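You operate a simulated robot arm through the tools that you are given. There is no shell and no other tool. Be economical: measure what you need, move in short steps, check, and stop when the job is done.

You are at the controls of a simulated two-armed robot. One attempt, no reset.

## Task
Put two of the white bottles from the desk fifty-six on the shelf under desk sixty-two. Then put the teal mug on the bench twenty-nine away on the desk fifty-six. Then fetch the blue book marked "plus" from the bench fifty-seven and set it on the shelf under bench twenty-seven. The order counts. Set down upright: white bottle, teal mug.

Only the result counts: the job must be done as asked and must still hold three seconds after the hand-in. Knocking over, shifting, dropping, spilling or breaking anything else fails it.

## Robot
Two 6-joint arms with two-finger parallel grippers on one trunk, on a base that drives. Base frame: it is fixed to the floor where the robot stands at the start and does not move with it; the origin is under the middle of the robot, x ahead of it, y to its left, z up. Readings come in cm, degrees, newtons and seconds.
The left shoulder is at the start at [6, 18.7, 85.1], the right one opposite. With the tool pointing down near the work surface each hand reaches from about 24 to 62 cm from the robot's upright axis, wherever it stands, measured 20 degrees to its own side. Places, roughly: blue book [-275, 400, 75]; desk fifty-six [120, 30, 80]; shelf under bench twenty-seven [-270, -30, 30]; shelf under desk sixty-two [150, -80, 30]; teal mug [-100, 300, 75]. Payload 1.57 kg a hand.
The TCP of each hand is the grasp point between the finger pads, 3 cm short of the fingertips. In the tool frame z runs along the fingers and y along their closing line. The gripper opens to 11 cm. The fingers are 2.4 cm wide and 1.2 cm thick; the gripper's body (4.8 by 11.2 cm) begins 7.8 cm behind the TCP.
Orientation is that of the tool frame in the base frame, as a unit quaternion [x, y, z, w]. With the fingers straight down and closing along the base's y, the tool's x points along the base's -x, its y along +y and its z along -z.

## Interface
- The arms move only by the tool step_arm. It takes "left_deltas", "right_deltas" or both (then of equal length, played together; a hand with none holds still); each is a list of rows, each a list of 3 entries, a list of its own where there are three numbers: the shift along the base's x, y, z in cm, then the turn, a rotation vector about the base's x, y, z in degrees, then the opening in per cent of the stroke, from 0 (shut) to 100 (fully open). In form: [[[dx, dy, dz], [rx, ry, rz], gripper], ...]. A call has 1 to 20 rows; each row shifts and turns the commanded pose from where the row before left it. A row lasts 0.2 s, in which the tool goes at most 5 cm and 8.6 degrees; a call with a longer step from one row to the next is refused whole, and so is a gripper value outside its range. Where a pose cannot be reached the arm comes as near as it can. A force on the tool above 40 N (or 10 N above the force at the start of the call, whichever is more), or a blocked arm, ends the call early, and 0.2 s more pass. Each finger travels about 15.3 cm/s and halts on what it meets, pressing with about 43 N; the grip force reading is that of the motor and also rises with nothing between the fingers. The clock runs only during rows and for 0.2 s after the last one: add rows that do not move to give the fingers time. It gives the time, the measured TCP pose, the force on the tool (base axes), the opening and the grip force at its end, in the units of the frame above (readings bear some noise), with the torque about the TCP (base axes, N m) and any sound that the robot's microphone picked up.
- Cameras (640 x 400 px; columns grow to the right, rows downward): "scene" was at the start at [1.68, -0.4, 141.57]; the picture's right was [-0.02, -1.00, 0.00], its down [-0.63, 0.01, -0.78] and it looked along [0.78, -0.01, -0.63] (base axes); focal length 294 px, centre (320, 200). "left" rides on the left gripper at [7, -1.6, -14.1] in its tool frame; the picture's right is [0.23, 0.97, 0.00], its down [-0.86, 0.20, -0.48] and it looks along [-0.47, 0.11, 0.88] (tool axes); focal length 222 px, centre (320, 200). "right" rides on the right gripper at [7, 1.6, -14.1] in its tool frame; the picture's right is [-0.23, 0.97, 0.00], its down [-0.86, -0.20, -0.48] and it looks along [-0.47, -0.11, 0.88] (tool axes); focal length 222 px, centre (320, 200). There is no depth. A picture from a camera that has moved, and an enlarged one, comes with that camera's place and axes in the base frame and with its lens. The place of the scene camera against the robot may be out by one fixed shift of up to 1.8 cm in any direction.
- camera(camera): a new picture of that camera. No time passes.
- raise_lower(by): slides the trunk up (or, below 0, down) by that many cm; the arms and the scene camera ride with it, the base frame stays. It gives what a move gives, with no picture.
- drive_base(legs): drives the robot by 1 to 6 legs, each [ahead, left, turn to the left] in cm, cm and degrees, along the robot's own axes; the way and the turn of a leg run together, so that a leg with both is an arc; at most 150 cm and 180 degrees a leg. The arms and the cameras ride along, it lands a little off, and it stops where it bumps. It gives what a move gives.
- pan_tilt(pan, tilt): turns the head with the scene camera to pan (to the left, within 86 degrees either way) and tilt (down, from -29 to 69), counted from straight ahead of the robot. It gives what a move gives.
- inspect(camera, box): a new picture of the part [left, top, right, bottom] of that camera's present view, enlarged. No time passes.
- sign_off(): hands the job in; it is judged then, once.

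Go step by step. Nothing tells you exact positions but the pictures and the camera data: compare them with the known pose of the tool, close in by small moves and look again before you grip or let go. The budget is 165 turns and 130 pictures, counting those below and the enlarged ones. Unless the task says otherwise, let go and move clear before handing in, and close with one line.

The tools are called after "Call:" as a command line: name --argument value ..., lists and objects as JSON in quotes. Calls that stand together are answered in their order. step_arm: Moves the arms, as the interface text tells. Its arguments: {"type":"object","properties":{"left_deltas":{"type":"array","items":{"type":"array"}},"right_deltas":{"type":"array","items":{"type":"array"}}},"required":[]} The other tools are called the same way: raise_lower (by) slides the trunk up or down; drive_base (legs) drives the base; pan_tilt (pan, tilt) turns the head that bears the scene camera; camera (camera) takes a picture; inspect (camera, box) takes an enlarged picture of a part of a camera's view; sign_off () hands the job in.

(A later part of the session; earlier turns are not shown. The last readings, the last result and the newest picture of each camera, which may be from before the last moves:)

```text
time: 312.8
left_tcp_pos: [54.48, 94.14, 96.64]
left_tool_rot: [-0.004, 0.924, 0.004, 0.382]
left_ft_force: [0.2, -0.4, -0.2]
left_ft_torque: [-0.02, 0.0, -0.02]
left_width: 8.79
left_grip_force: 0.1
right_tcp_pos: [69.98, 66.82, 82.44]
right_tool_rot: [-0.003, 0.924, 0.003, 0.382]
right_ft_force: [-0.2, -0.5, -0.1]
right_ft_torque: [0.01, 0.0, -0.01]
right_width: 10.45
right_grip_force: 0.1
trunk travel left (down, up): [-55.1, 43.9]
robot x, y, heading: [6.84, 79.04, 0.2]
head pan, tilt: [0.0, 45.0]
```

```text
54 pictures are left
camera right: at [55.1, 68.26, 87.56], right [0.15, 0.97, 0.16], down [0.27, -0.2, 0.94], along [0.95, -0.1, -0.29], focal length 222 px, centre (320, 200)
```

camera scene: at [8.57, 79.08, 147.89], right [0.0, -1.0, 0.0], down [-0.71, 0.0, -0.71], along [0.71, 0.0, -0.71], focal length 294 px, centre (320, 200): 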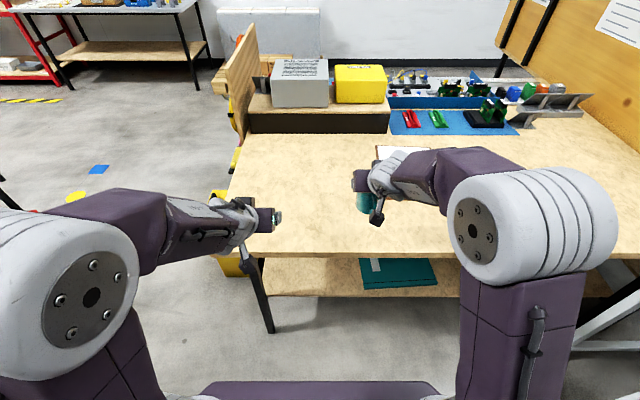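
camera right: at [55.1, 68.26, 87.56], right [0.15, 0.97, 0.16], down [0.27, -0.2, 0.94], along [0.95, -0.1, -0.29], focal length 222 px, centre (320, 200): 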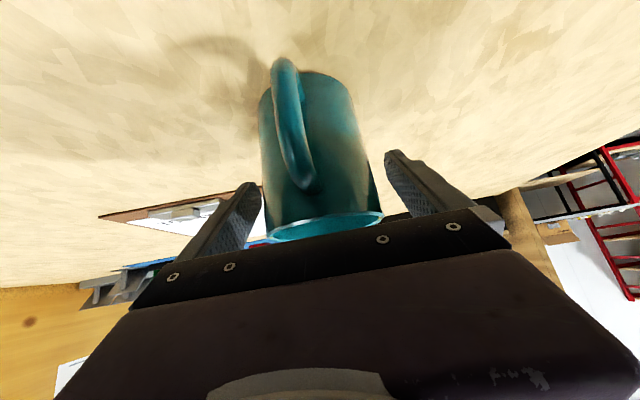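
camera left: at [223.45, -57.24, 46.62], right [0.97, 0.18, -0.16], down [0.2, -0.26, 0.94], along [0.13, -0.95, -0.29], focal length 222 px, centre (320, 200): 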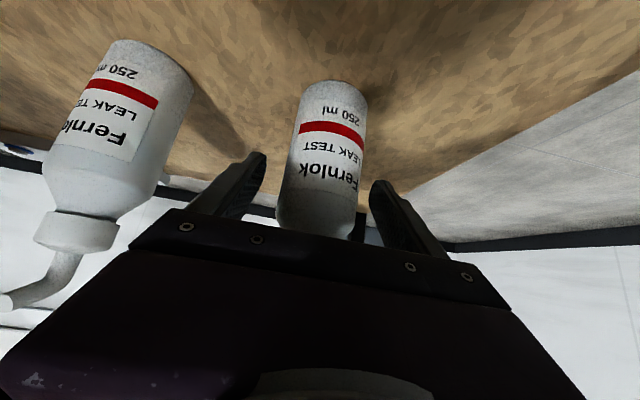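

Call:
step_arm --right_deltas '[[[-1.5, 0, 0], [0, 0, 0], 100], [[-2.5, 0, 0], [0, 0, 0], 100], [[-3.5, 0, 0], [0, 0, 0], 100], [[-3.5, 0, 0], [0, 0, 0], 100], [[-3, 0, 3], [0, 0, 0], 100], [[0, 0, 4], [0, 0, 0], 100], [[0, 0, 4], [0, 0, 0], 100], [[0, 0, 4], [0, 0, 0], 100]]'

Call:
camera --camera "scene"

```text
time: 314.6
left_tcp_pos: [54.27, 94.05, 96.81]
left_tool_rot: [-0.003, 0.924, 0.003, 0.383]
left_ft_force: [-0.5, -0.9, -0.6]
left_ft_torque: [0.04, -0.02, -0.01]
left_width: 8.76
left_grip_force: 0.1
right_tcp_pos: [55.96, 66.65, 97.57]
right_tool_rot: [-0.004, 0.924, 0.004, 0.383]
right_ft_force: [-0.1, 0.6, -0.1]
right_ft_torque: [0.0, 0.0, -0.01]
right_width: 11.02
right_grip_force: 0.0
trunk travel left (down, up): [-55.1, 43.9]
robot x, y, heading: [7.63, 79.56, 0.3]
head pan, tilt: [0.0, 45.0]
```

```text
53 pictures are left
camera scene: at [8.43, 79.1, 147.89], right [0.0, -1.0, 0.0], down [-0.71, 0.0, -0.71], along [0.71, 0.0, -0.71], focal length 294 px, centre (320, 200)
```

scene: 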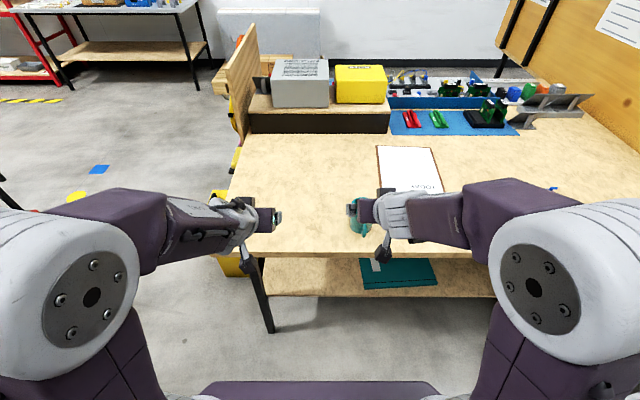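

Mug stands on desk 56. Now back off, turn and drive to bench 57 for the book.

Call:
drive_base --legs '[[-25, 0, 0]]'

Call:
inspect --camera "scene" --box '[220, 100, 480, 300]'

Call:
raise_lower --by 40

Call:
drive_base --legs '[[0, 102, 0], [0, 0, 90], [0, 0, 90], [150, 0, 0], [0, -80, 0]]'

Call:
pan_tilt --pan -40 --tilt 35

Call:
camera --camera "scene"

```text
time: 316.4
left_tcp_pos: [29.38, 93.95, 96.63]
left_tool_rot: [-0.002, 0.924, 0.003, 0.383]
left_ft_force: [0.6, 0.6, 0.5]
left_ft_torque: [-0.02, 0.01, -0.03]
left_width: 8.79
left_grip_force: 0.0
right_tcp_pos: [30.97, 66.39, 97.55]
right_tool_rot: [-0.003, 0.924, 0.003, 0.383]
right_ft_force: [0.6, -0.1, -0.2]
right_ft_torque: [0.01, -0.04, 0.0]
right_width: 11.0
right_grip_force: 0.1
trunk travel left (down, up): [-55.1, 43.9]
robot x, y, heading: [-17.46, 79.65, -0.0]
head pan, tilt: [0.0, 45.0]
```

```text
2.00 times, centred on (350, 200) of scene
camera zoom: at [-16.52, 79.05, 147.89], right [0.0, -1.0, 0.0], down [-0.71, 0.0, -0.71], along [0.71, 0.0, -0.71], focal length 588 px, centre (260, 200)
```

zoom: 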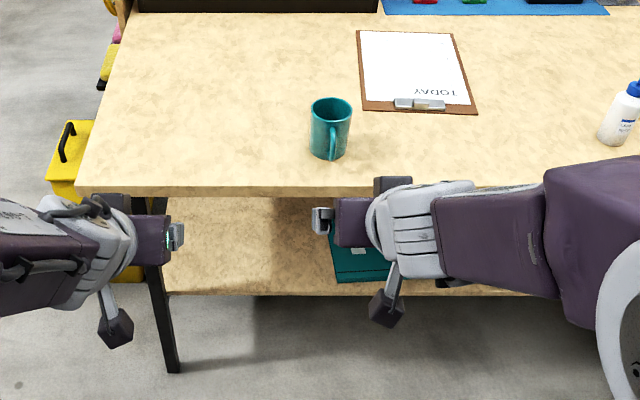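

```text
time: 320.3
left_tcp_pos: [29.49, 94.07, 136.69]
left_tool_rot: [-0.002, 0.924, 0.002, 0.383]
left_ft_force: [-0.3, -0.8, -0.4]
left_ft_torque: [0.02, 0.0, 0.03]
left_width: 8.79
left_grip_force: 0.0
right_tcp_pos: [31.0, 66.44, 137.41]
right_tool_rot: [-0.002, 0.924, 0.003, 0.382]
right_ft_force: [0.2, 0.1, 0.9]
right_ft_torque: [-0.03, 0.0, -0.02]
right_width: 10.99
right_grip_force: 0.1
trunk travel left (down, up): [-95.1, 3.9]
robot x, y, heading: [-17.76, 79.75, 0.1]
head pan, tilt: [0.0, 45.0]
```

```text
time: 344.1
left_tcp_pos: [-215.37, 241.96, 136.63]
left_tool_rot: [0.924, 0.014, -0.383, 0.007]
left_ft_force: [0.2, 0.4, -0.6]
left_ft_torque: [0.03, -0.01, 0.0]
left_width: 8.78
left_grip_force: 0.1
right_tcp_pos: [-217.57, 269.49, 137.47]
right_tool_rot: [0.924, 0.014, -0.381, 0.008]
right_ft_force: [-0.1, -0.4, 0.1]
right_ft_torque: [-0.01, 0.02, 0.0]
right_width: 10.98
right_grip_force: 0.1
trunk travel left (down, up): [-95.1, 3.9]
robot x, y, heading: [-168.48, 258.1, -178.5]
head pan, tilt: [0.0, 45.0]
```

```text
time: 345.2
left_tcp_pos: [-215.32, 242.12, 136.72]
left_tool_rot: [0.924, 0.015, -0.382, 0.009]
left_ft_force: [-0.7, -1.3, 0.2]
left_ft_torque: [0.02, -0.05, 0.01]
left_width: 8.79
left_grip_force: 0.3
right_tcp_pos: [-217.78, 269.7, 137.47]
right_tool_rot: [0.924, 0.013, -0.382, 0.008]
right_ft_force: [0.5, -0.8, -0.9]
right_ft_torque: [0.01, 0.0, 0.03]
right_width: 11.0
right_grip_force: 0.0
trunk travel left (down, up): [-95.1, 3.9]
robot x, y, heading: [-168.64, 258.07, -178.4]
head pan, tilt: [-40.0, 35.0]
```

```text
51 pictures are left
camera scene: at [-170.41, 263.42, 189.37], right [0.62, 0.78, 0.0], down [0.45, -0.36, -0.82], along [-0.64, 0.51, -0.57], focal length 294 px, centre (320, 200)
```

scene: 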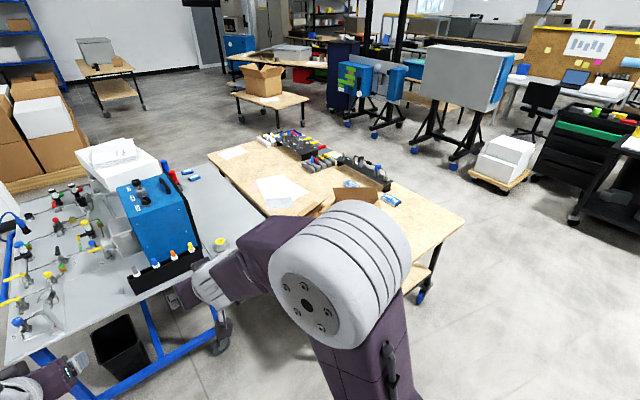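

Mug stands upright. Zoom in on bench 57's blue items.

Call:
inspect --camera "scene" --box '[200, 120, 480, 300]'

Call:
inspect --camera "scene" --box '[325, 165, 425, 227]'

```text
2.22 times, centred on (340, 210) of scene
camera zoom: at [-170.41, 263.42, 189.37], right [0.62, 0.78, 0.0], down [0.45, -0.36, -0.82], along [-0.64, 0.51, -0.57], focal length 654 px, centre (276, 178)
```

zoom: 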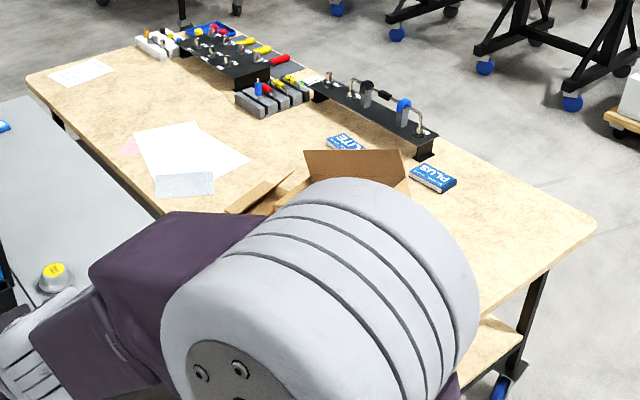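

```text
6.40 times, centred on (375, 196) of scene
camera zoom: at [-170.41, 263.42, 189.37], right [0.62, 0.78, 0.0], down [0.45, -0.36, -0.82], along [-0.64, 0.51, -0.57], focal length 1883 px, centre (-32, 226)
```

zoom: 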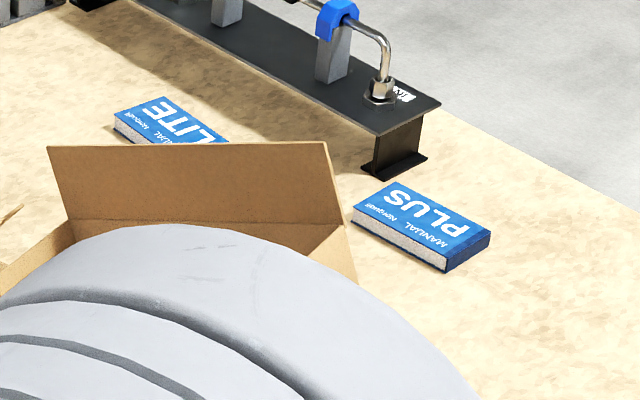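

The PLUS manual lies at about (-264,397), long side along x, on bench 57. Best approach: from the +x edge, right hand gripping across its 7.5 cm width. Drive there.

Call:
drive_base --legs '[[0, 0, -1.6], [0, -126, 0]]'

Call:
pan_tilt --pan -5 --tilt 50

Call:
camera --camera "scene"

```text
time: 351.8
left_tcp_pos: [-216.43, 367.08, 136.55]
left_tool_rot: [0.924, 0.006, -0.383, 0.004]
left_ft_force: [-0.4, -0.1, 0.1]
left_ft_torque: [0.01, -0.01, -0.02]
left_width: 8.77
left_grip_force: 0.1
right_tcp_pos: [-218.05, 394.77, 137.42]
right_tool_rot: [0.924, 0.006, -0.382, 0.004]
right_ft_force: [0.2, 0.6, -0.8]
right_ft_torque: [0.01, 0.0, 0.0]
right_width: 10.99
right_grip_force: 0.0
trunk travel left (down, up): [-95.1, 3.9]
robot x, y, heading: [-168.98, 382.2, -179.3]
head pan, tilt: [-40.0, 35.0]
```

```text
time: 352.8
left_tcp_pos: [-216.19, 367.27, 136.68]
left_tool_rot: [0.924, 0.006, -0.382, 0.004]
left_ft_force: [0.0, 0.1, -0.2]
left_ft_torque: [-0.02, -0.03, 0.01]
left_width: 8.81
left_grip_force: 0.0
right_tcp_pos: [-218.05, 394.85, 137.43]
right_tool_rot: [0.924, 0.006, -0.382, 0.004]
right_ft_force: [0.4, -0.1, -0.2]
right_ft_torque: [-0.01, 0.02, -0.02]
right_width: 10.99
right_grip_force: 0.1
trunk travel left (down, up): [-95.1, 3.9]
robot x, y, heading: [-169.36, 382.27, -179.6]
head pan, tilt: [-5.0, 50.0]
```

```text
48 pictures are left
camera scene: at [-171.84, 382.66, 187.2], right [0.08, 1.0, 0.0], down [0.76, -0.06, -0.64], along [-0.64, 0.05, -0.77], focal length 294 px, centre (320, 200)
```

scene: 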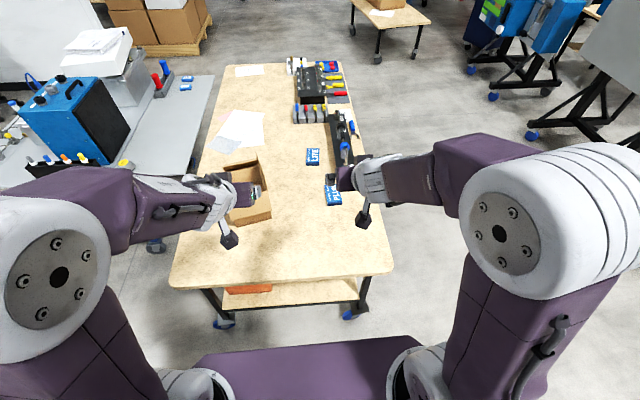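

Call:
inspect --camera "scene" --box '[220, 130, 400, 240]'

```text
3.56 times, centred on (310, 185) of scene
camera zoom: at [-171.84, 382.66, 187.2], right [0.08, 1.0, 0.0], down [0.76, -0.06, -0.64], along [-0.64, 0.05, -0.77], focal length 1046 px, centre (356, 253)
```

zoom: 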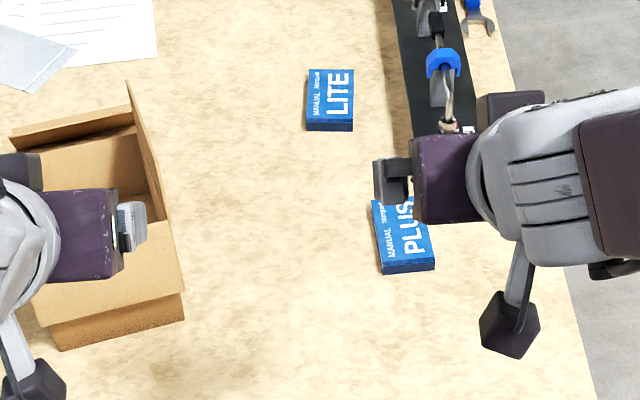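

Clear space around the book; near end at x≈-258.8, centre y≈396.5. Lift the left hand out of the way, drive in 22, and lower the trunk.

Call:
step_arm --left_deltas '[[[0, 0, 4.5], [0, 0, 0], 80], [[0, 0, 4.5], [0, 0, 0], 80], [[0, 0, 4.5], [0, 0, 0], 80], [[0, 0, 4.5], [0, 0, 0], 80], [[0, 0, 4.5], [0, 0, 0], 80]]'

Call:
drive_base --legs '[[22, 0, 0]]'

Call:
raise_lower --by -40

Call:
camera --camera "right"

Call:
camera --camera "scene"

```text
time: 354.0
left_tcp_pos: [-216.2, 367.16, 159.4]
left_tool_rot: [0.924, 0.006, -0.382, 0.004]
left_ft_force: [-0.1, 0.2, 0.0]
left_ft_torque: [0.01, -0.02, -0.01]
left_width: 8.82
left_grip_force: 0.0
right_tcp_pos: [-218.03, 394.85, 137.41]
right_tool_rot: [0.924, 0.006, -0.382, 0.004]
right_ft_force: [-0.1, 0.4, 0.2]
right_ft_torque: [-0.02, 0.01, 0.0]
right_width: 10.99
right_grip_force: 0.1
trunk travel left (down, up): [-95.1, 3.9]
robot x, y, heading: [-168.89, 381.78, -179.3]
head pan, tilt: [-5.0, 50.0]
```

```text
time: 355.7
left_tcp_pos: [-237.12, 366.91, 159.53]
left_tool_rot: [0.923, 0.006, -0.385, 0.005]
left_ft_force: [1.0, 0.4, 0.0]
left_ft_torque: [-0.03, 0.02, -0.02]
left_width: 8.81
left_grip_force: 0.0
right_tcp_pos: [-239.22, 394.42, 137.57]
right_tool_rot: [0.923, 0.007, -0.384, 0.005]
right_ft_force: [0.3, 0.1, 0.6]
right_ft_torque: [0.0, 0.0, 0.02]
right_width: 10.98
right_grip_force: 0.0
trunk travel left (down, up): [-95.1, 3.9]
robot x, y, heading: [-190.69, 381.97, -179.5]
head pan, tilt: [-5.0, 50.0]
```

```text
time: 359.5
left_tcp_pos: [-237.82, 366.95, 119.43]
left_tool_rot: [0.924, 0.005, -0.383, 0.004]
left_ft_force: [-0.1, 0.6, -0.1]
left_ft_torque: [0.0, -0.02, 0.0]
left_width: 8.79
left_grip_force: 0.1
right_tcp_pos: [-239.71, 394.54, 97.43]
right_tool_rot: [0.924, 0.006, -0.381, 0.004]
right_ft_force: [0.0, 0.5, 0.0]
right_ft_torque: [-0.01, -0.03, 0.0]
right_width: 11.0
right_grip_force: 0.1
trunk travel left (down, up): [-55.1, 43.9]
robot x, y, heading: [-190.76, 382.07, -179.4]
head pan, tilt: [-5.0, 50.0]
```

```text
46 pictures are left
camera right: at [-224.69, 393.15, 102.56], right [-0.15, -0.98, 0.16], down [-0.27, 0.2, 0.94], along [-0.95, 0.09, -0.29], focal length 222 px, centre (320, 200)
```

right: 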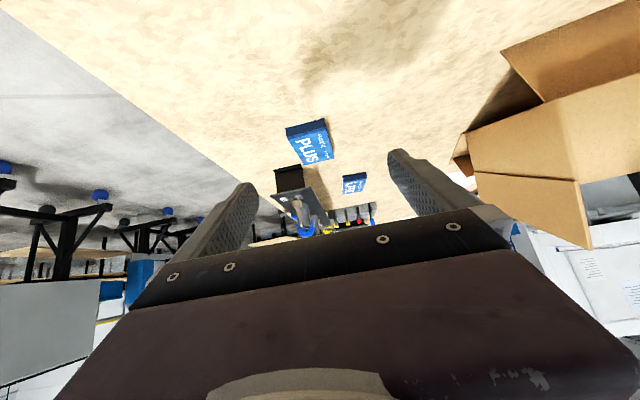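

```text
45 pictures are left
camera scene: at [-193.39, 382.39, 147.2], right [0.08, 1.0, 0.0], down [0.76, -0.06, -0.64], along [-0.64, 0.05, -0.77], focal length 294 px, centre (320, 200)
```

scene: 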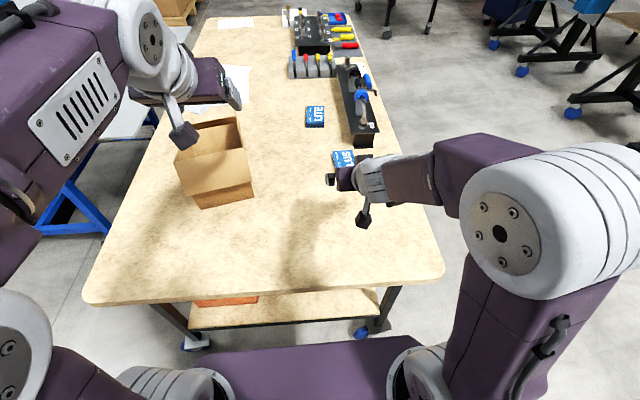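

Book near end x≈-259.2, centre y≈396.7. Move over it and look.

Call:
step_arm --right_deltas '[[[-3.8, 0.4, -1.4], [0, 0, 0], 100], [[-3.8, 0.4, -1.4], [0, 0, 0], 100], [[-3.8, 0.4, -1.4], [0, 0, 0], 100], [[-3.8, 0.4, -1.4], [0, 0, 0], 100], [[-3.8, 0.3, -1.4], [0, 0, 0], 100], [[-3.4, 0.3, -1.4], [0, 0, 0], 100], [[0, 0, 0], [0, 0, 0], 100]]'

Call:
camera --camera "right"

```text
time: 361.1
left_tcp_pos: [-237.73, 366.96, 119.38]
left_tool_rot: [0.924, 0.006, -0.383, 0.005]
left_ft_force: [0.6, -0.1, 1.2]
left_ft_torque: [-0.06, 0.03, -0.01]
left_width: 8.8
left_grip_force: 0.1
right_tcp_pos: [-261.74, 396.36, 88.83]
right_tool_rot: [0.923, 0.003, -0.384, 0.0]
right_ft_force: [0.0, 0.1, 0.5]
right_ft_torque: [0.02, 0.0, -0.02]
right_width: 10.99
right_grip_force: 0.1
right hand out of reach, approached as far as the arm can: row 6
trunk travel left (down, up): [-55.1, 43.9]
robot x, y, heading: [-190.39, 382.03, -179.5]
head pan, tilt: [-5.0, 50.0]
```

```text
44 pictures are left
camera right: at [-246.76, 394.89, 93.85], right [-0.15, -0.98, 0.16], down [-0.26, 0.19, 0.94], along [-0.95, 0.1, -0.29], focal length 222 px, centre (320, 200)
```

right: 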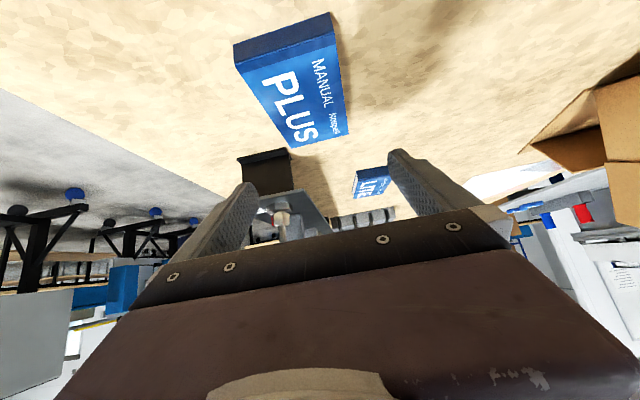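

Fingers straddle the book; arm is at reach limit so lower with the trunk, then finish by arm.

Call:
raise_lower --by -6

Call:
camera --camera "right"

```text
time: 362.1
left_tcp_pos: [-237.72, 366.88, 113.35]
left_tool_rot: [0.924, 0.005, -0.383, 0.004]
left_ft_force: [0.2, -0.1, 0.5]
left_ft_torque: [-0.02, -0.03, 0.0]
left_width: 8.81
left_grip_force: 0.0
right_tcp_pos: [-261.8, 396.34, 82.77]
right_tool_rot: [0.923, 0.005, -0.384, 0.001]
right_ft_force: [0.6, 0.3, 0.7]
right_ft_torque: [0.01, 0.04, 0.02]
right_width: 10.98
right_grip_force: 0.0
trunk travel left (down, up): [-49.1, 49.9]
robot x, y, heading: [-190.93, 381.93, -179.5]
head pan, tilt: [-5.0, 50.0]
```

```text
43 pictures are left
camera right: at [-246.79, 394.89, 87.84], right [-0.15, -0.98, 0.16], down [-0.26, 0.19, 0.94], along [-0.95, 0.1, -0.29], focal length 222 px, centre (320, 200)
```

right: 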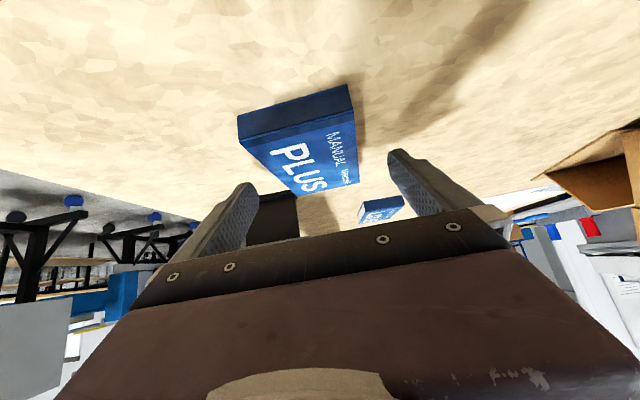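

Call:
step_arm --right_deltas '[[[0, 0, -0.5], [0, 0, 0], 100], [[0, 0, -0.5], [0, 0, 0], 100], [[0, 0, -0.3], [0, 0, 0], 100], [[0, 0, -0.3], [0, 0, 0], 100], [[0, 0, 0], [0, 0, 0], 100]]'

Call:
camera --camera "right"

```text
time: 363.3
left_tcp_pos: [-237.73, 366.97, 113.27]
left_tool_rot: [0.924, 0.005, -0.383, 0.004]
left_ft_force: [0.0, -0.2, 1.5]
left_ft_torque: [0.01, 0.02, 0.03]
left_width: 8.79
left_grip_force: 0.2
right_tcp_pos: [-261.78, 396.32, 81.21]
right_tool_rot: [0.923, 0.004, -0.385, 0.0]
right_ft_force: [0.3, 0.5, 1.0]
right_ft_torque: [-0.03, 0.01, -0.02]
right_width: 10.99
right_grip_force: 0.1
trunk travel left (down, up): [-49.1, 49.9]
robot x, y, heading: [-190.9, 382.36, -179.6]
head pan, tilt: [-5.0, 50.0]
```

```text
42 pictures are left
camera right: at [-246.8, 394.87, 86.21], right [-0.15, -0.98, 0.16], down [-0.26, 0.19, 0.94], along [-0.95, 0.1, -0.29], focal length 222 px, centre (320, 200)
```

right: 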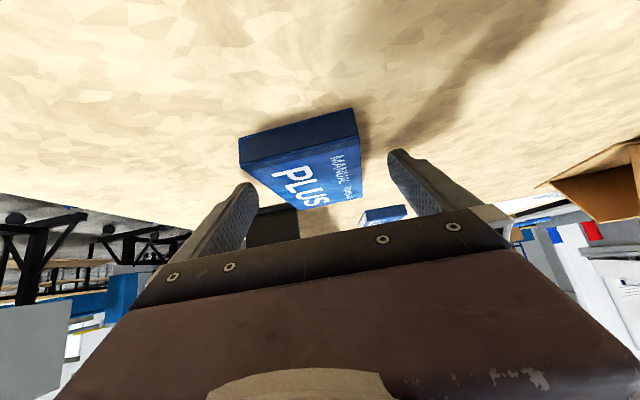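

Call:
step_arm --right_deltas '[[[0, 0.3, -0.3], [0, 0, 0], 100], [[0, 0, -0.2], [0, 0, 0], 100], [[0, 0, -0.2], [0, 0, 0], 100], [[0, 0, 0], [0, 0, 0], 100]]'

```text
time: 364.3
left_tcp_pos: [-237.41, 366.87, 113.48]
left_tool_rot: [0.923, 0.007, -0.384, 0.005]
left_ft_force: [0.4, 0.7, -0.2]
left_ft_torque: [0.01, -0.03, -0.04]
left_width: 8.79
left_grip_force: 0.1
right_tcp_pos: [-261.8, 396.61, 81.01]
right_tool_rot: [0.921, 0.004, -0.389, 0.002]
right_ft_force: [-1.2, -0.8, 21.4]
right_ft_torque: [-1.19, 0.31, 0.15]
right_width: 11.01
right_grip_force: 0.1
trunk travel left (down, up): [-49.1, 49.9]
robot x, y, heading: [-190.74, 382.02, -179.3]
head pan, tilt: [-5.0, 50.0]
```

Touching the bench at TCP z≈81. Rise 0.4 and close.

Call:
step_arm --right_deltas '[[[0, 0, 0.5], [0, 0, 0], 100], [[0, 0, 0], [0, 0, 0], 75], [[0, 0, 0], [0, 0, 0], 60], [[0, 0, 0], [0, 0, 0], 45], [[0, 0, 0], [0, 0, 0], 35], [[0, 0, 0], [0, 0, 0], 35]]'

Call:
camera --camera "right"

```text
time: 365.7
left_tcp_pos: [-237.81, 366.97, 113.29]
left_tool_rot: [0.924, 0.005, -0.383, 0.004]
left_ft_force: [-0.4, 0.2, 0.9]
left_ft_torque: [-0.01, 0.0, 0.02]
left_width: 8.83
left_grip_force: 0.1
right_tcp_pos: [-261.69, 396.61, 80.97]
right_tool_rot: [0.923, 0.005, -0.385, 0.0]
right_ft_force: [1.2, 1.2, 2.6]
right_ft_torque: [0.17, -0.17, 0.0]
right_width: 6.9
right_grip_force: 43.0
trunk travel left (down, up): [-49.1, 49.9]
robot x, y, heading: [-190.71, 382.11, -179.4]
head pan, tilt: [-5.0, 50.0]
```

```text
41 pictures are left
camera right: at [-246.75, 395.15, 86.03], right [-0.15, -0.98, 0.16], down [-0.26, 0.19, 0.94], along [-0.95, 0.1, -0.29], focal length 222 px, centre (320, 200)
```

right: 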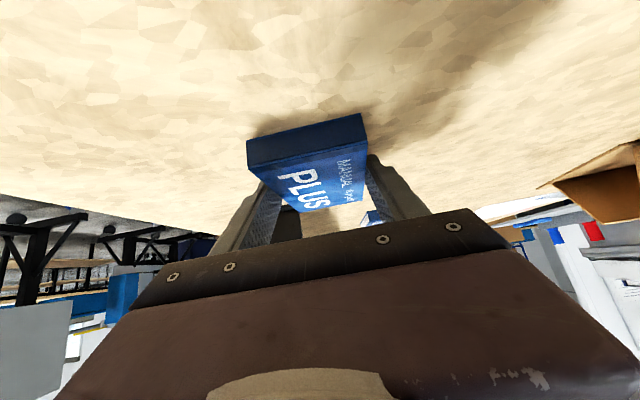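

Gripped at 6.9 cm. Lift gently and check it holds.

Call:
step_arm --right_deltas '[[[0, 0, 1], [0, 0, 0], 30], [[0, 0, 2], [0, 0, 0], 30], [[1, 0, 3], [0, 0, 0], 30], [[2, 0, 3], [0, 0, 0], 30], [[3, 0, 3], [0, 0, 0], 30], [[3.5, 0, 0], [0, 0, 0], 30], [[3.5, 0, 0], [0, 0, 0], 30], [[3.5, 0, 0], [0, 0, 0], 30]]'

Call:
camera --camera "right"

Call:
camera --camera "scene"

```text
time: 367.5
left_tcp_pos: [-237.72, 367.0, 113.37]
left_tool_rot: [0.924, 0.007, -0.382, 0.005]
left_ft_force: [-0.3, -0.3, 1.0]
left_ft_torque: [0.01, 0.02, 0.01]
left_width: 8.8
left_grip_force: 0.0
right_tcp_pos: [-244.77, 396.32, 92.57]
right_tool_rot: [0.923, 0.004, -0.384, 0.001]
right_ft_force: [0.3, -0.1, -1.3]
right_ft_torque: [-0.02, -0.01, -0.02]
right_width: 6.9
right_grip_force: 42.9
right hand out of reach, approached as far as the arm can: row 4
trunk travel left (down, up): [-49.1, 49.9]
robot x, y, heading: [-190.74, 382.11, -179.6]
head pan, tilt: [-5.0, 50.0]
```

```text
40 pictures are left
camera right: at [-229.78, 394.87, 97.73], right [-0.15, -0.98, 0.16], down [-0.26, 0.2, 0.94], along [-0.95, 0.1, -0.29], focal length 222 px, centre (320, 200)
```

right: 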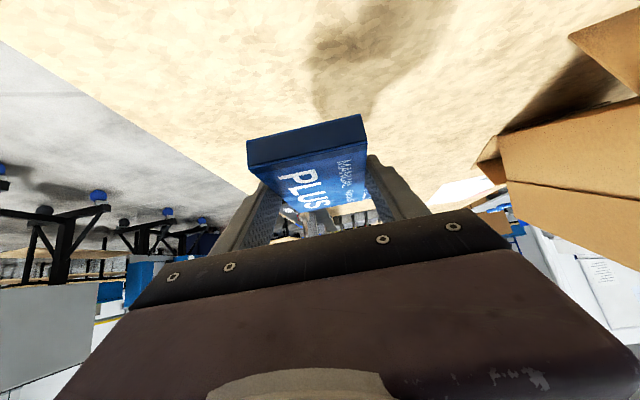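

```text
39 pictures are left
camera scene: at [-193.29, 382.4, 141.2], right [0.08, 1.0, 0.0], down [0.76, -0.06, -0.64], along [-0.64, 0.05, -0.77], focal length 294 px, centre (320, 200)
```

scene: 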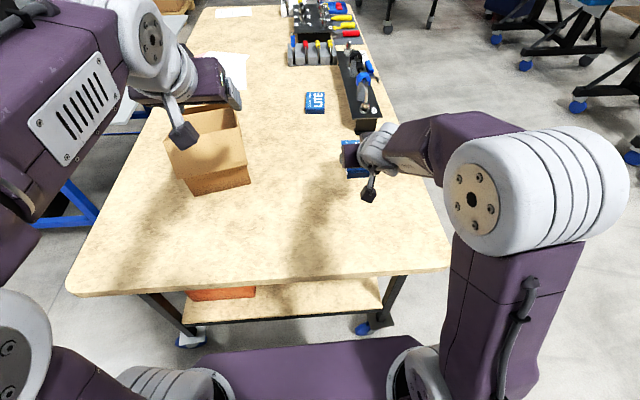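

Book is held flat. Back off, raise the trunk, and look toward bench 27 (in the -y direction, to my left).

Call:
raise_lower --by 40

Call:
drive_base --legs '[[-20, 0, 0], [0, 100, 0]]'

Call:
pan_tilt --pan 75 --tilt 30

Call:
camera --camera "scene"

```text
time: 371.3
left_tcp_pos: [-237.85, 367.04, 153.29]
left_tool_rot: [0.924, 0.006, -0.383, 0.004]
left_ft_force: [0.9, -0.1, -0.2]
left_ft_torque: [0.04, -0.01, -0.02]
left_width: 8.82
left_grip_force: 0.0
right_tcp_pos: [-244.93, 396.33, 132.78]
right_tool_rot: [0.923, 0.004, -0.384, 0.001]
right_ft_force: [0.1, -0.4, -1.3]
right_ft_torque: [0.04, -0.01, -0.01]
right_width: 6.92
right_grip_force: 42.8
trunk travel left (down, up): [-89.1, 9.9]
robot x, y, heading: [-190.91, 381.76, -179.4]
head pan, tilt: [-5.0, 50.0]
```

```text
time: 377.8
left_tcp_pos: [-215.56, 264.69, 153.38]
left_tool_rot: [0.924, 0.013, -0.383, 0.008]
left_ft_force: [-0.4, -0.2, -0.6]
left_ft_torque: [-0.05, 0.01, 0.01]
left_width: 8.81
left_grip_force: 0.1
right_tcp_pos: [-223.41, 293.81, 132.71]
right_tool_rot: [0.923, 0.01, -0.385, 0.002]
right_ft_force: [-1.1, 0.6, -1.3]
right_ft_torque: [0.0, -0.04, 0.02]
right_width: 6.91
right_grip_force: 42.8
trunk travel left (down, up): [-89.1, 9.9]
robot x, y, heading: [-168.91, 280.37, -178.6]
head pan, tilt: [-5.0, 50.0]
```

```text
time: 379.4
left_tcp_pos: [-215.62, 264.35, 153.28]
left_tool_rot: [0.924, 0.014, -0.382, 0.008]
left_ft_force: [0.2, 0.2, 0.6]
left_ft_torque: [0.0, -0.01, -0.02]
left_width: 8.8
left_grip_force: 0.0
right_tcp_pos: [-223.16, 293.78, 132.65]
right_tool_rot: [0.923, 0.011, -0.384, 0.003]
right_ft_force: [-0.5, 0.4, -1.5]
right_ft_torque: [0.0, -0.01, 0.0]
right_width: 6.91
right_grip_force: 42.8
trunk travel left (down, up): [-89.1, 9.9]
robot x, y, heading: [-168.81, 280.07, -178.3]
head pan, tilt: [75.0, 30.0]
```

```text
38 pictures are left
camera scene: at [-165.96, 271.3, 184.15], right [-0.97, 0.23, 0.0], down [0.12, 0.49, -0.87], along [-0.2, -0.84, -0.5], focal length 294 px, centre (320, 200)
```

scene: 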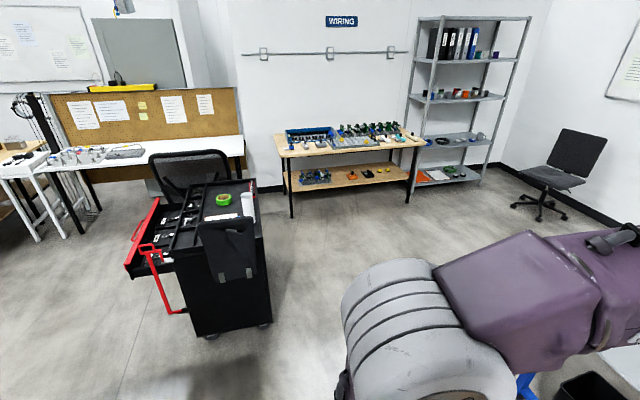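

Bench 27 ("WIRING") is ahead, shelf front near y≈-3, between x≈-198 and -344. Turn to face it and drive partway through the corridor.

Call:
drive_base --legs '[[0, 0, 88.3], [0, -68, 0], [150, 0, 0]]'

Call:
pan_tilt --pan 0 --tilt 35

Call:
camera --camera "scene"

```text
time: 393.9
left_tcp_pos: [-217.17, 83.56, 153.33]
left_tool_rot: [0.64, 0.667, -0.263, 0.277]
left_ft_force: [-0.1, 0.7, 0.0]
left_ft_torque: [0.01, 0.01, 0.02]
left_width: 8.8
left_grip_force: 0.1
right_tcp_pos: [-246.33, 75.43, 132.77]
right_tool_rot: [0.64, 0.665, -0.267, 0.276]
right_ft_force: [0.6, 0.9, -2.1]
right_ft_torque: [0.03, 0.0, 0.0]
right_width: 6.91
right_grip_force: 43.3
trunk travel left (down, up): [-89.1, 9.9]
robot x, y, heading: [-233.38, 129.63, -88.0]
head pan, tilt: [75.0, 30.0]
```

```text
time: 395.4
left_tcp_pos: [-217.2, 83.4, 153.4]
left_tool_rot: [0.639, 0.667, -0.263, 0.279]
left_ft_force: [0.2, -0.1, 0.8]
left_ft_torque: [-0.01, 0.0, -0.02]
left_width: 8.83
left_grip_force: 0.0
right_tcp_pos: [-246.38, 75.36, 132.67]
right_tool_rot: [0.641, 0.664, -0.268, 0.276]
right_ft_force: [0.1, -1.1, -1.4]
right_ft_torque: [0.03, 0.03, 0.0]
right_width: 6.92
right_grip_force: 43.4
trunk travel left (down, up): [-89.1, 9.9]
robot x, y, heading: [-233.82, 130.29, -88.0]
head pan, tilt: [0.0, 35.0]
```

```text
37 pictures are left
camera scene: at [-234.32, 126.75, 183.37], right [-1.0, -0.04, 0.0], down [-0.02, 0.57, -0.82], along [0.03, -0.82, -0.57], focal length 294 px, centre (320, 200)
```

scene: 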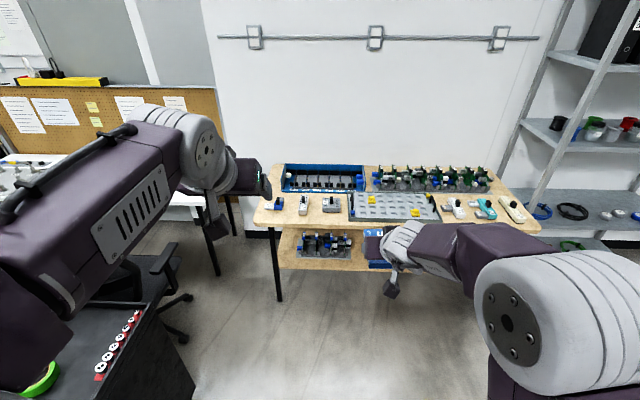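

Lower the trunk to see the shelf and free spots.

Call:
raise_lower --by -40

Call:
raise_lower --by -30

Call:
step_arm --left_deltas '[[[0, 0, -4.5], [0, 0, 0], 80], [[0, 0, -4.5], [0, 0, 0], 80], [[0, 0, -4.5], [0, 0, 0], 80], [[0, 0, -4.5], [0, 0, 0], 80]]'

Call:
pan_tilt --pan 0 --tilt 25

Call:
camera --camera "scene"

```text
time: 399.2
left_tcp_pos: [-217.08, 83.36, 113.37]
left_tool_rot: [0.639, 0.667, -0.264, 0.278]
left_ft_force: [-0.4, -0.4, -0.6]
left_ft_torque: [-0.03, -0.01, -0.01]
left_width: 8.81
left_grip_force: 0.1
right_tcp_pos: [-246.33, 75.46, 92.68]
right_tool_rot: [0.641, 0.664, -0.268, 0.276]
right_ft_force: [0.8, 0.5, -2.3]
right_ft_torque: [-0.01, 0.0, -0.03]
right_width: 6.9
right_grip_force: 43.2
trunk travel left (down, up): [-49.1, 49.9]
robot x, y, heading: [-233.58, 129.84, -87.8]
head pan, tilt: [0.0, 35.0]
```

```text
time: 402.2
left_tcp_pos: [-217.06, 83.38, 83.32]
left_tool_rot: [0.64, 0.667, -0.264, 0.277]
left_ft_force: [-0.4, 0.1, 0.9]
left_ft_torque: [0.01, -0.02, 0.01]
left_width: 8.8
left_grip_force: 0.0
right_tcp_pos: [-246.41, 75.43, 62.7]
right_tool_rot: [0.64, 0.665, -0.268, 0.276]
right_ft_force: [0.4, 0.4, -0.5]
right_ft_torque: [0.03, 0.01, -0.02]
right_width: 6.89
right_grip_force: 42.8
trunk travel left (down, up): [-19.1, 79.9]
robot x, y, heading: [-233.57, 130.09, -87.7]
head pan, tilt: [0.0, 35.0]
```

```text
time: 403.2
left_tcp_pos: [-217.37, 83.38, 65.24]
left_tool_rot: [0.639, 0.667, -0.263, 0.276]
left_ft_force: [0.4, 0.8, 0.0]
left_ft_torque: [0.01, 0.0, 0.01]
left_width: 8.79
left_grip_force: 0.2
right_tcp_pos: [-246.25, 75.31, 62.71]
right_tool_rot: [0.64, 0.665, -0.268, 0.276]
right_ft_force: [-0.2, 0.4, -1.2]
right_ft_torque: [0.02, 0.01, 0.04]
right_width: 6.9
right_grip_force: 43.0
trunk travel left (down, up): [-19.1, 79.9]
robot x, y, heading: [-233.22, 130.07, -88.1]
head pan, tilt: [0.0, 35.0]
```

```text
time: 403.9
left_tcp_pos: [-217.35, 83.38, 65.36]
left_tool_rot: [0.639, 0.667, -0.264, 0.278]
left_ft_force: [-0.1, 0.8, -0.3]
left_ft_torque: [0.0, 0.01, 0.01]
left_width: 8.8
left_grip_force: 0.0
right_tcp_pos: [-246.28, 75.44, 62.69]
right_tool_rot: [0.64, 0.665, -0.267, 0.276]
right_ft_force: [-0.3, 0.7, -2.3]
right_ft_torque: [0.02, -0.01, 0.04]
right_width: 6.91
right_grip_force: 43.2
trunk travel left (down, up): [-19.1, 79.9]
robot x, y, heading: [-233.44, 129.96, -87.9]
head pan, tilt: [0.0, 25.0]
```

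```text
36 pictures are left
camera scene: at [-234.32, 126.37, 114.94], right [-1.0, -0.04, 0.0], down [-0.02, 0.42, -0.91], along [0.04, -0.91, -0.42], focal length 294 px, centre (320, 200)
```

scene: 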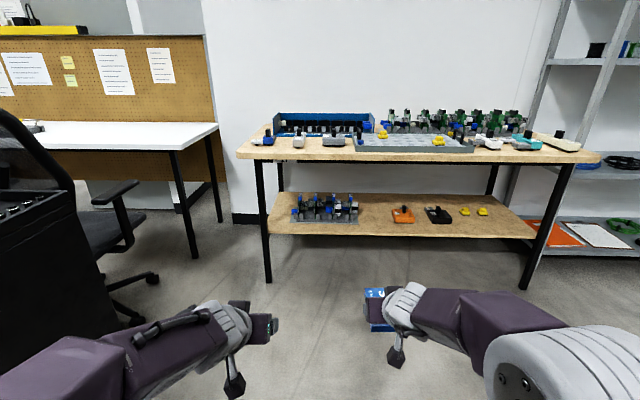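

A ~20 cm gap is free on the shelf between the tray (x≈-250) and orange item (x≈-270); target the book at (-260,-22), shelf z≈32. Lower and approach.

Call:
raise_lower --by -18.5

Call:
drive_base --legs '[[0, 0, -2], [0, -14, 0], [66, 0, 0]]'

Call:
pan_tilt --pan -5 --tilt 35

Call:
camera --camera "scene"

Call:
camera --camera "right"

```text
time: 406.0
left_tcp_pos: [-217.37, 83.37, 46.85]
left_tool_rot: [0.64, 0.667, -0.263, 0.277]
left_ft_force: [0.4, 0.1, 0.0]
left_ft_torque: [-0.02, -0.02, 0.0]
left_width: 8.81
left_grip_force: 0.1
right_tcp_pos: [-246.39, 75.41, 44.28]
right_tool_rot: [0.641, 0.665, -0.267, 0.275]
right_ft_force: [1.1, -0.1, -2.0]
right_ft_torque: [0.05, 0.03, -0.01]
right_width: 6.9
right_grip_force: 42.8
trunk travel left (down, up): [-0.6, 98.4]
robot x, y, heading: [-233.5, 130.35, -87.7]
head pan, tilt: [0.0, 25.0]
```

```text
time: 410.9
left_tcp_pos: [-232.76, 17.77, 46.86]
left_tool_rot: [0.65, 0.656, -0.269, 0.274]
left_ft_force: [0.1, -0.2, 0.5]
left_ft_torque: [0.02, -0.02, 0.01]
left_width: 8.78
left_grip_force: 0.0
right_tcp_pos: [-262.26, 10.9, 44.09]
right_tool_rot: [0.652, 0.654, -0.271, 0.271]
right_ft_force: [0.2, 0.0, -1.5]
right_ft_torque: [-0.01, -0.01, 0.0]
right_width: 6.92
right_grip_force: 42.5
trunk travel left (down, up): [-0.6, 98.4]
robot x, y, heading: [-247.58, 64.6, -89.9]
head pan, tilt: [0.0, 25.0]
```

```text
time: 411.6
left_tcp_pos: [-232.91, 17.66, 46.81]
left_tool_rot: [0.65, 0.656, -0.268, 0.273]
left_ft_force: [-0.2, -1.0, -0.1]
left_ft_torque: [-0.04, 0.01, -0.02]
left_width: 8.81
left_grip_force: 0.0
right_tcp_pos: [-262.22, 10.91, 44.17]
right_tool_rot: [0.651, 0.654, -0.272, 0.272]
right_ft_force: [-0.2, 0.1, -1.9]
right_ft_torque: [0.03, 0.01, 0.02]
right_width: 6.93
right_grip_force: 43.5
trunk travel left (down, up): [-0.6, 98.4]
robot x, y, heading: [-247.79, 64.96, -89.7]
head pan, tilt: [-5.0, 35.0]
```

```text
35 pictures are left
camera scene: at [-249.23, 61.79, 94.87], right [-1.0, 0.08, 0.0], down [0.05, 0.57, -0.82], along [-0.07, -0.82, -0.57], focal length 294 px, centre (320, 200)
```

scene: 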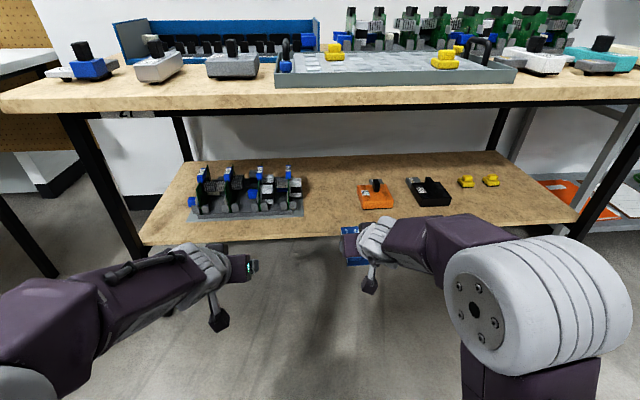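

```text
34 pictures are left
camera right: at [-260.57, 25.84, 49.2], right [0.97, -0.16, 0.16], down [-0.2, -0.26, 0.94], along [-0.11, -0.95, -0.29], focal length 222 px, centre (320, 200)
```

right: 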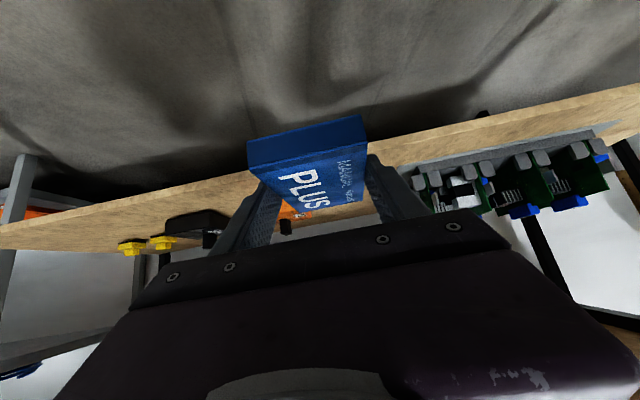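

Gap confirmed centred at x≈-260.4. Shift slightly and close in.

Call:
step_arm --right_deltas '[[[1.8, 0, 0], [0, 0, 0], 30], [[0, 0, 0], [0, 0, 0], 30]]'

Call:
drive_base --legs '[[16, 0, 0]]'

Call:
camera --camera "right"

```text
time: 412.2
left_tcp_pos: [-232.91, 17.83, 46.89]
left_tool_rot: [0.651, 0.656, -0.268, 0.273]
left_ft_force: [-0.6, 0.2, 0.9]
left_ft_torque: [0.02, -0.03, 0.0]
left_width: 8.78
left_grip_force: 0.1
right_tcp_pos: [-260.39, 10.9, 44.24]
right_tool_rot: [0.652, 0.654, -0.272, 0.27]
right_ft_force: [-0.2, -0.1, -1.1]
right_ft_torque: [0.06, 0.01, 0.0]
right_width: 6.91
right_grip_force: 42.8
trunk travel left (down, up): [-0.6, 98.4]
robot x, y, heading: [-247.7, 64.82, -89.7]
head pan, tilt: [-5.0, 35.0]
```

```text
time: 413.6
left_tcp_pos: [-233.17, 1.87, 46.79]
left_tool_rot: [0.652, 0.655, -0.269, 0.272]
left_ft_force: [0.3, -0.9, -0.3]
left_ft_torque: [0.03, -0.03, -0.01]
left_width: 8.81
left_grip_force: 0.1
right_tcp_pos: [-260.61, -4.96, 44.2]
right_tool_rot: [0.653, 0.653, -0.272, 0.271]
right_ft_force: [0.1, -0.7, -1.2]
right_ft_torque: [0.02, 0.0, 0.0]
right_width: 6.94
right_grip_force: 43.2
trunk travel left (down, up): [-0.6, 98.4]
robot x, y, heading: [-247.68, 49.06, -89.9]
head pan, tilt: [-5.0, 35.0]
```

```text
33 pictures are left
camera right: at [-258.92, 10.02, 49.24], right [0.97, -0.16, 0.16], down [-0.2, -0.26, 0.94], along [-0.11, -0.95, -0.29], focal length 222 px, centre (320, 200)
```

right: 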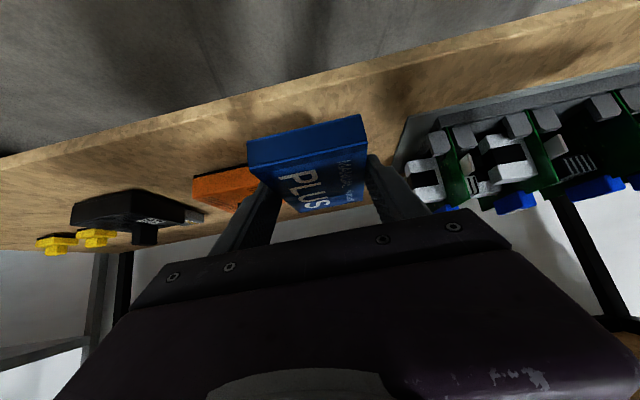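

Call:
step_arm --right_deltas '[[[0, -3.3, 0], [0, 0, 0], 30], [[0, -3.3, 0], [0, 0, 0], 30], [[0, -3.3, -1], [0, 0, 0], 30], [[0, -3.1, -2], [0, 0, 0], 30], [[0, 0, -2], [0, 0, 0], 30], [[0, 0, 0], [0, 0, 0], 30]]'

Call:
camera --camera "right"

Call:
camera --camera "scene"

```text
time: 415.0
left_tcp_pos: [-232.96, 1.83, 46.89]
left_tool_rot: [0.652, 0.655, -0.268, 0.273]
left_ft_force: [-0.1, 0.1, -0.1]
left_ft_torque: [0.0, 0.02, 0.03]
left_width: 8.79
left_grip_force: 0.0
right_tcp_pos: [-260.55, -17.88, 39.09]
right_tool_rot: [0.653, 0.653, -0.274, 0.27]
right_ft_force: [-0.5, 0.6, -1.4]
right_ft_torque: [0.02, 0.03, 0.01]
right_width: 6.92
right_grip_force: 43.4
trunk travel left (down, up): [-0.6, 98.4]
robot x, y, heading: [-247.25, 49.12, -90.0]
head pan, tilt: [-5.0, 35.0]
```

```text
32 pictures are left
camera right: at [-258.82, -2.94, 44.13], right [0.97, -0.16, 0.16], down [-0.2, -0.26, 0.94], along [-0.11, -0.95, -0.29], focal length 222 px, centre (320, 200)
```

right: 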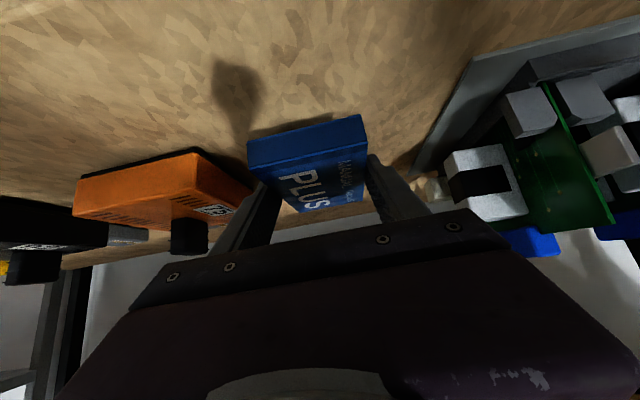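

```text
31 pictures are left
camera scene: at [-249.19, 45.94, 94.87], right [-1.0, 0.09, 0.0], down [0.05, 0.57, -0.82], along [-0.07, -0.82, -0.57], focal length 294 px, centre (320, 200)
```

scene: 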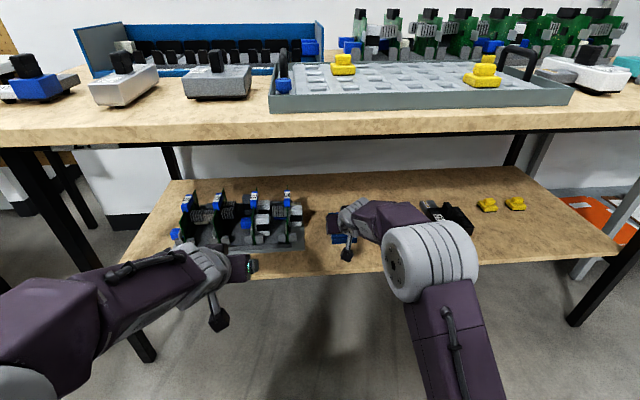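

Clear on both sides. Lower until contact.

Call:
step_arm --right_deltas '[[[0, 0, -1], [0, 0, 0], 30], [[0, 0, -0.8], [0, 0, 0], 30], [[0, 0, -0.6], [0, 0, 0], 30], [[0, 0, -0.4], [0, 0, 0], 30], [[0, 0, 0], [0, 0, 0], 30]]'

Call:
step_arm --right_deltas '[[[0, 0, -0.25], [0, 0, 0], 30], [[0, 0, -0.25], [0, 0, 0], 30], [[0, 0, 0], [0, 0, 0], 30]]'

Call:
camera --camera "right"

```text
time: 416.2
left_tcp_pos: [-233.05, 1.92, 46.87]
left_tool_rot: [0.653, 0.654, -0.268, 0.272]
left_ft_force: [-0.1, -0.6, -0.2]
left_ft_torque: [-0.01, -0.01, 0.03]
left_width: 8.8
left_grip_force: 0.1
right_tcp_pos: [-260.54, -17.93, 36.31]
right_tool_rot: [0.653, 0.653, -0.272, 0.27]
right_ft_force: [0.5, 0.7, -1.5]
right_ft_torque: [0.05, -0.05, -0.03]
right_width: 6.89
right_grip_force: 42.8
trunk travel left (down, up): [-0.6, 98.4]
robot x, y, heading: [-247.39, 49.33, -89.9]
head pan, tilt: [-5.0, 35.0]
```

```text
time: 417.0
left_tcp_pos: [-233.04, 1.92, 46.9]
left_tool_rot: [0.652, 0.654, -0.269, 0.273]
left_ft_force: [-0.2, -0.2, 0.0]
left_ft_torque: [0.0, -0.01, -0.02]
left_width: 8.81
left_grip_force: 0.1
right_tcp_pos: [-260.68, -17.9, 35.91]
right_tool_rot: [0.652, 0.653, -0.273, 0.271]
right_ft_force: [-0.4, -1.3, 4.2]
right_ft_torque: [0.14, -0.19, -0.04]
right_width: 6.93
right_grip_force: 43.1
trunk travel left (down, up): [-0.6, 98.4]
robot x, y, heading: [-247.28, 48.98, -89.9]
head pan, tilt: [-5.0, 35.0]
```

```text
30 pictures are left
camera right: at [-258.91, -2.96, 40.99], right [0.97, -0.16, 0.16], down [-0.2, -0.26, 0.95], along [-0.11, -0.95, -0.29], focal length 222 px, centre (320, 200)
```

right: 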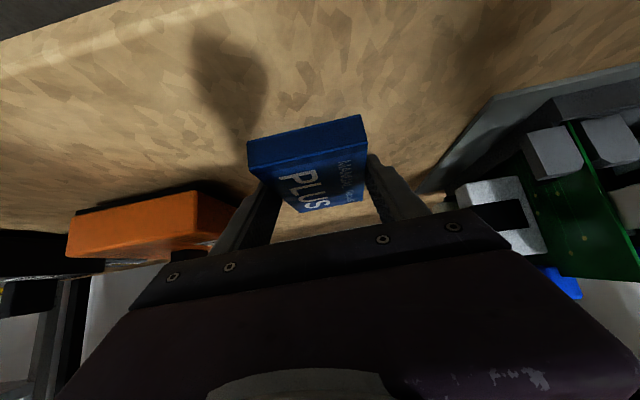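

Contact. Release, lift slightly, withdraw.

Call:
step_arm --right_deltas '[[[0, 0, 0], [0, 0, 0], 64], [[0, 0, 0], [0, 0, 0], 72], [[0, 0, 0], [0, 0, 0], 80], [[0, 0, 0], [0, 0, 0], 80]]'

Call:
camera --camera "right"

```text
time: 418.0
left_tcp_pos: [-233.03, 1.85, 46.84]
left_tool_rot: [0.652, 0.655, -0.269, 0.273]
left_ft_force: [0.4, 0.3, -0.1]
left_ft_torque: [0.02, -0.01, 0.02]
left_width: 8.79
left_grip_force: 0.0
right_tcp_pos: [-260.64, -17.87, 36.05]
right_tool_rot: [0.654, 0.652, -0.274, 0.27]
right_ft_force: [-3.7, 1.6, 6.5]
right_ft_torque: [-0.04, -0.13, -0.03]
right_width: 8.41
right_grip_force: 0.0
trunk travel left (down, up): [-0.6, 98.4]
robot x, y, heading: [-247.44, 49.1, -90.2]
head pan, tilt: [-5.0, 35.0]
```

```text
29 pictures are left
camera right: at [-258.93, -2.92, 40.98], right [0.97, -0.16, 0.16], down [-0.2, -0.26, 0.94], along [-0.11, -0.95, -0.29], focal length 222 px, centre (320, 200)
```

right: 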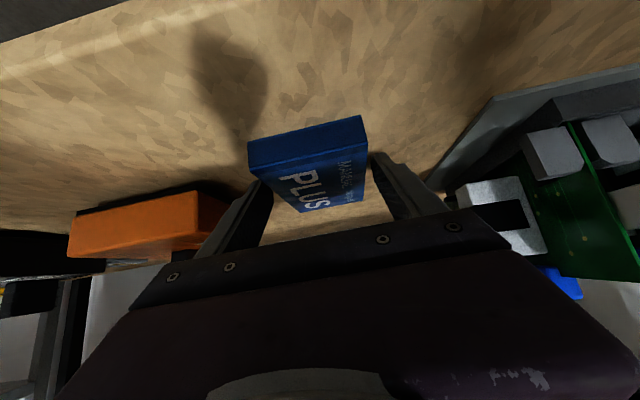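

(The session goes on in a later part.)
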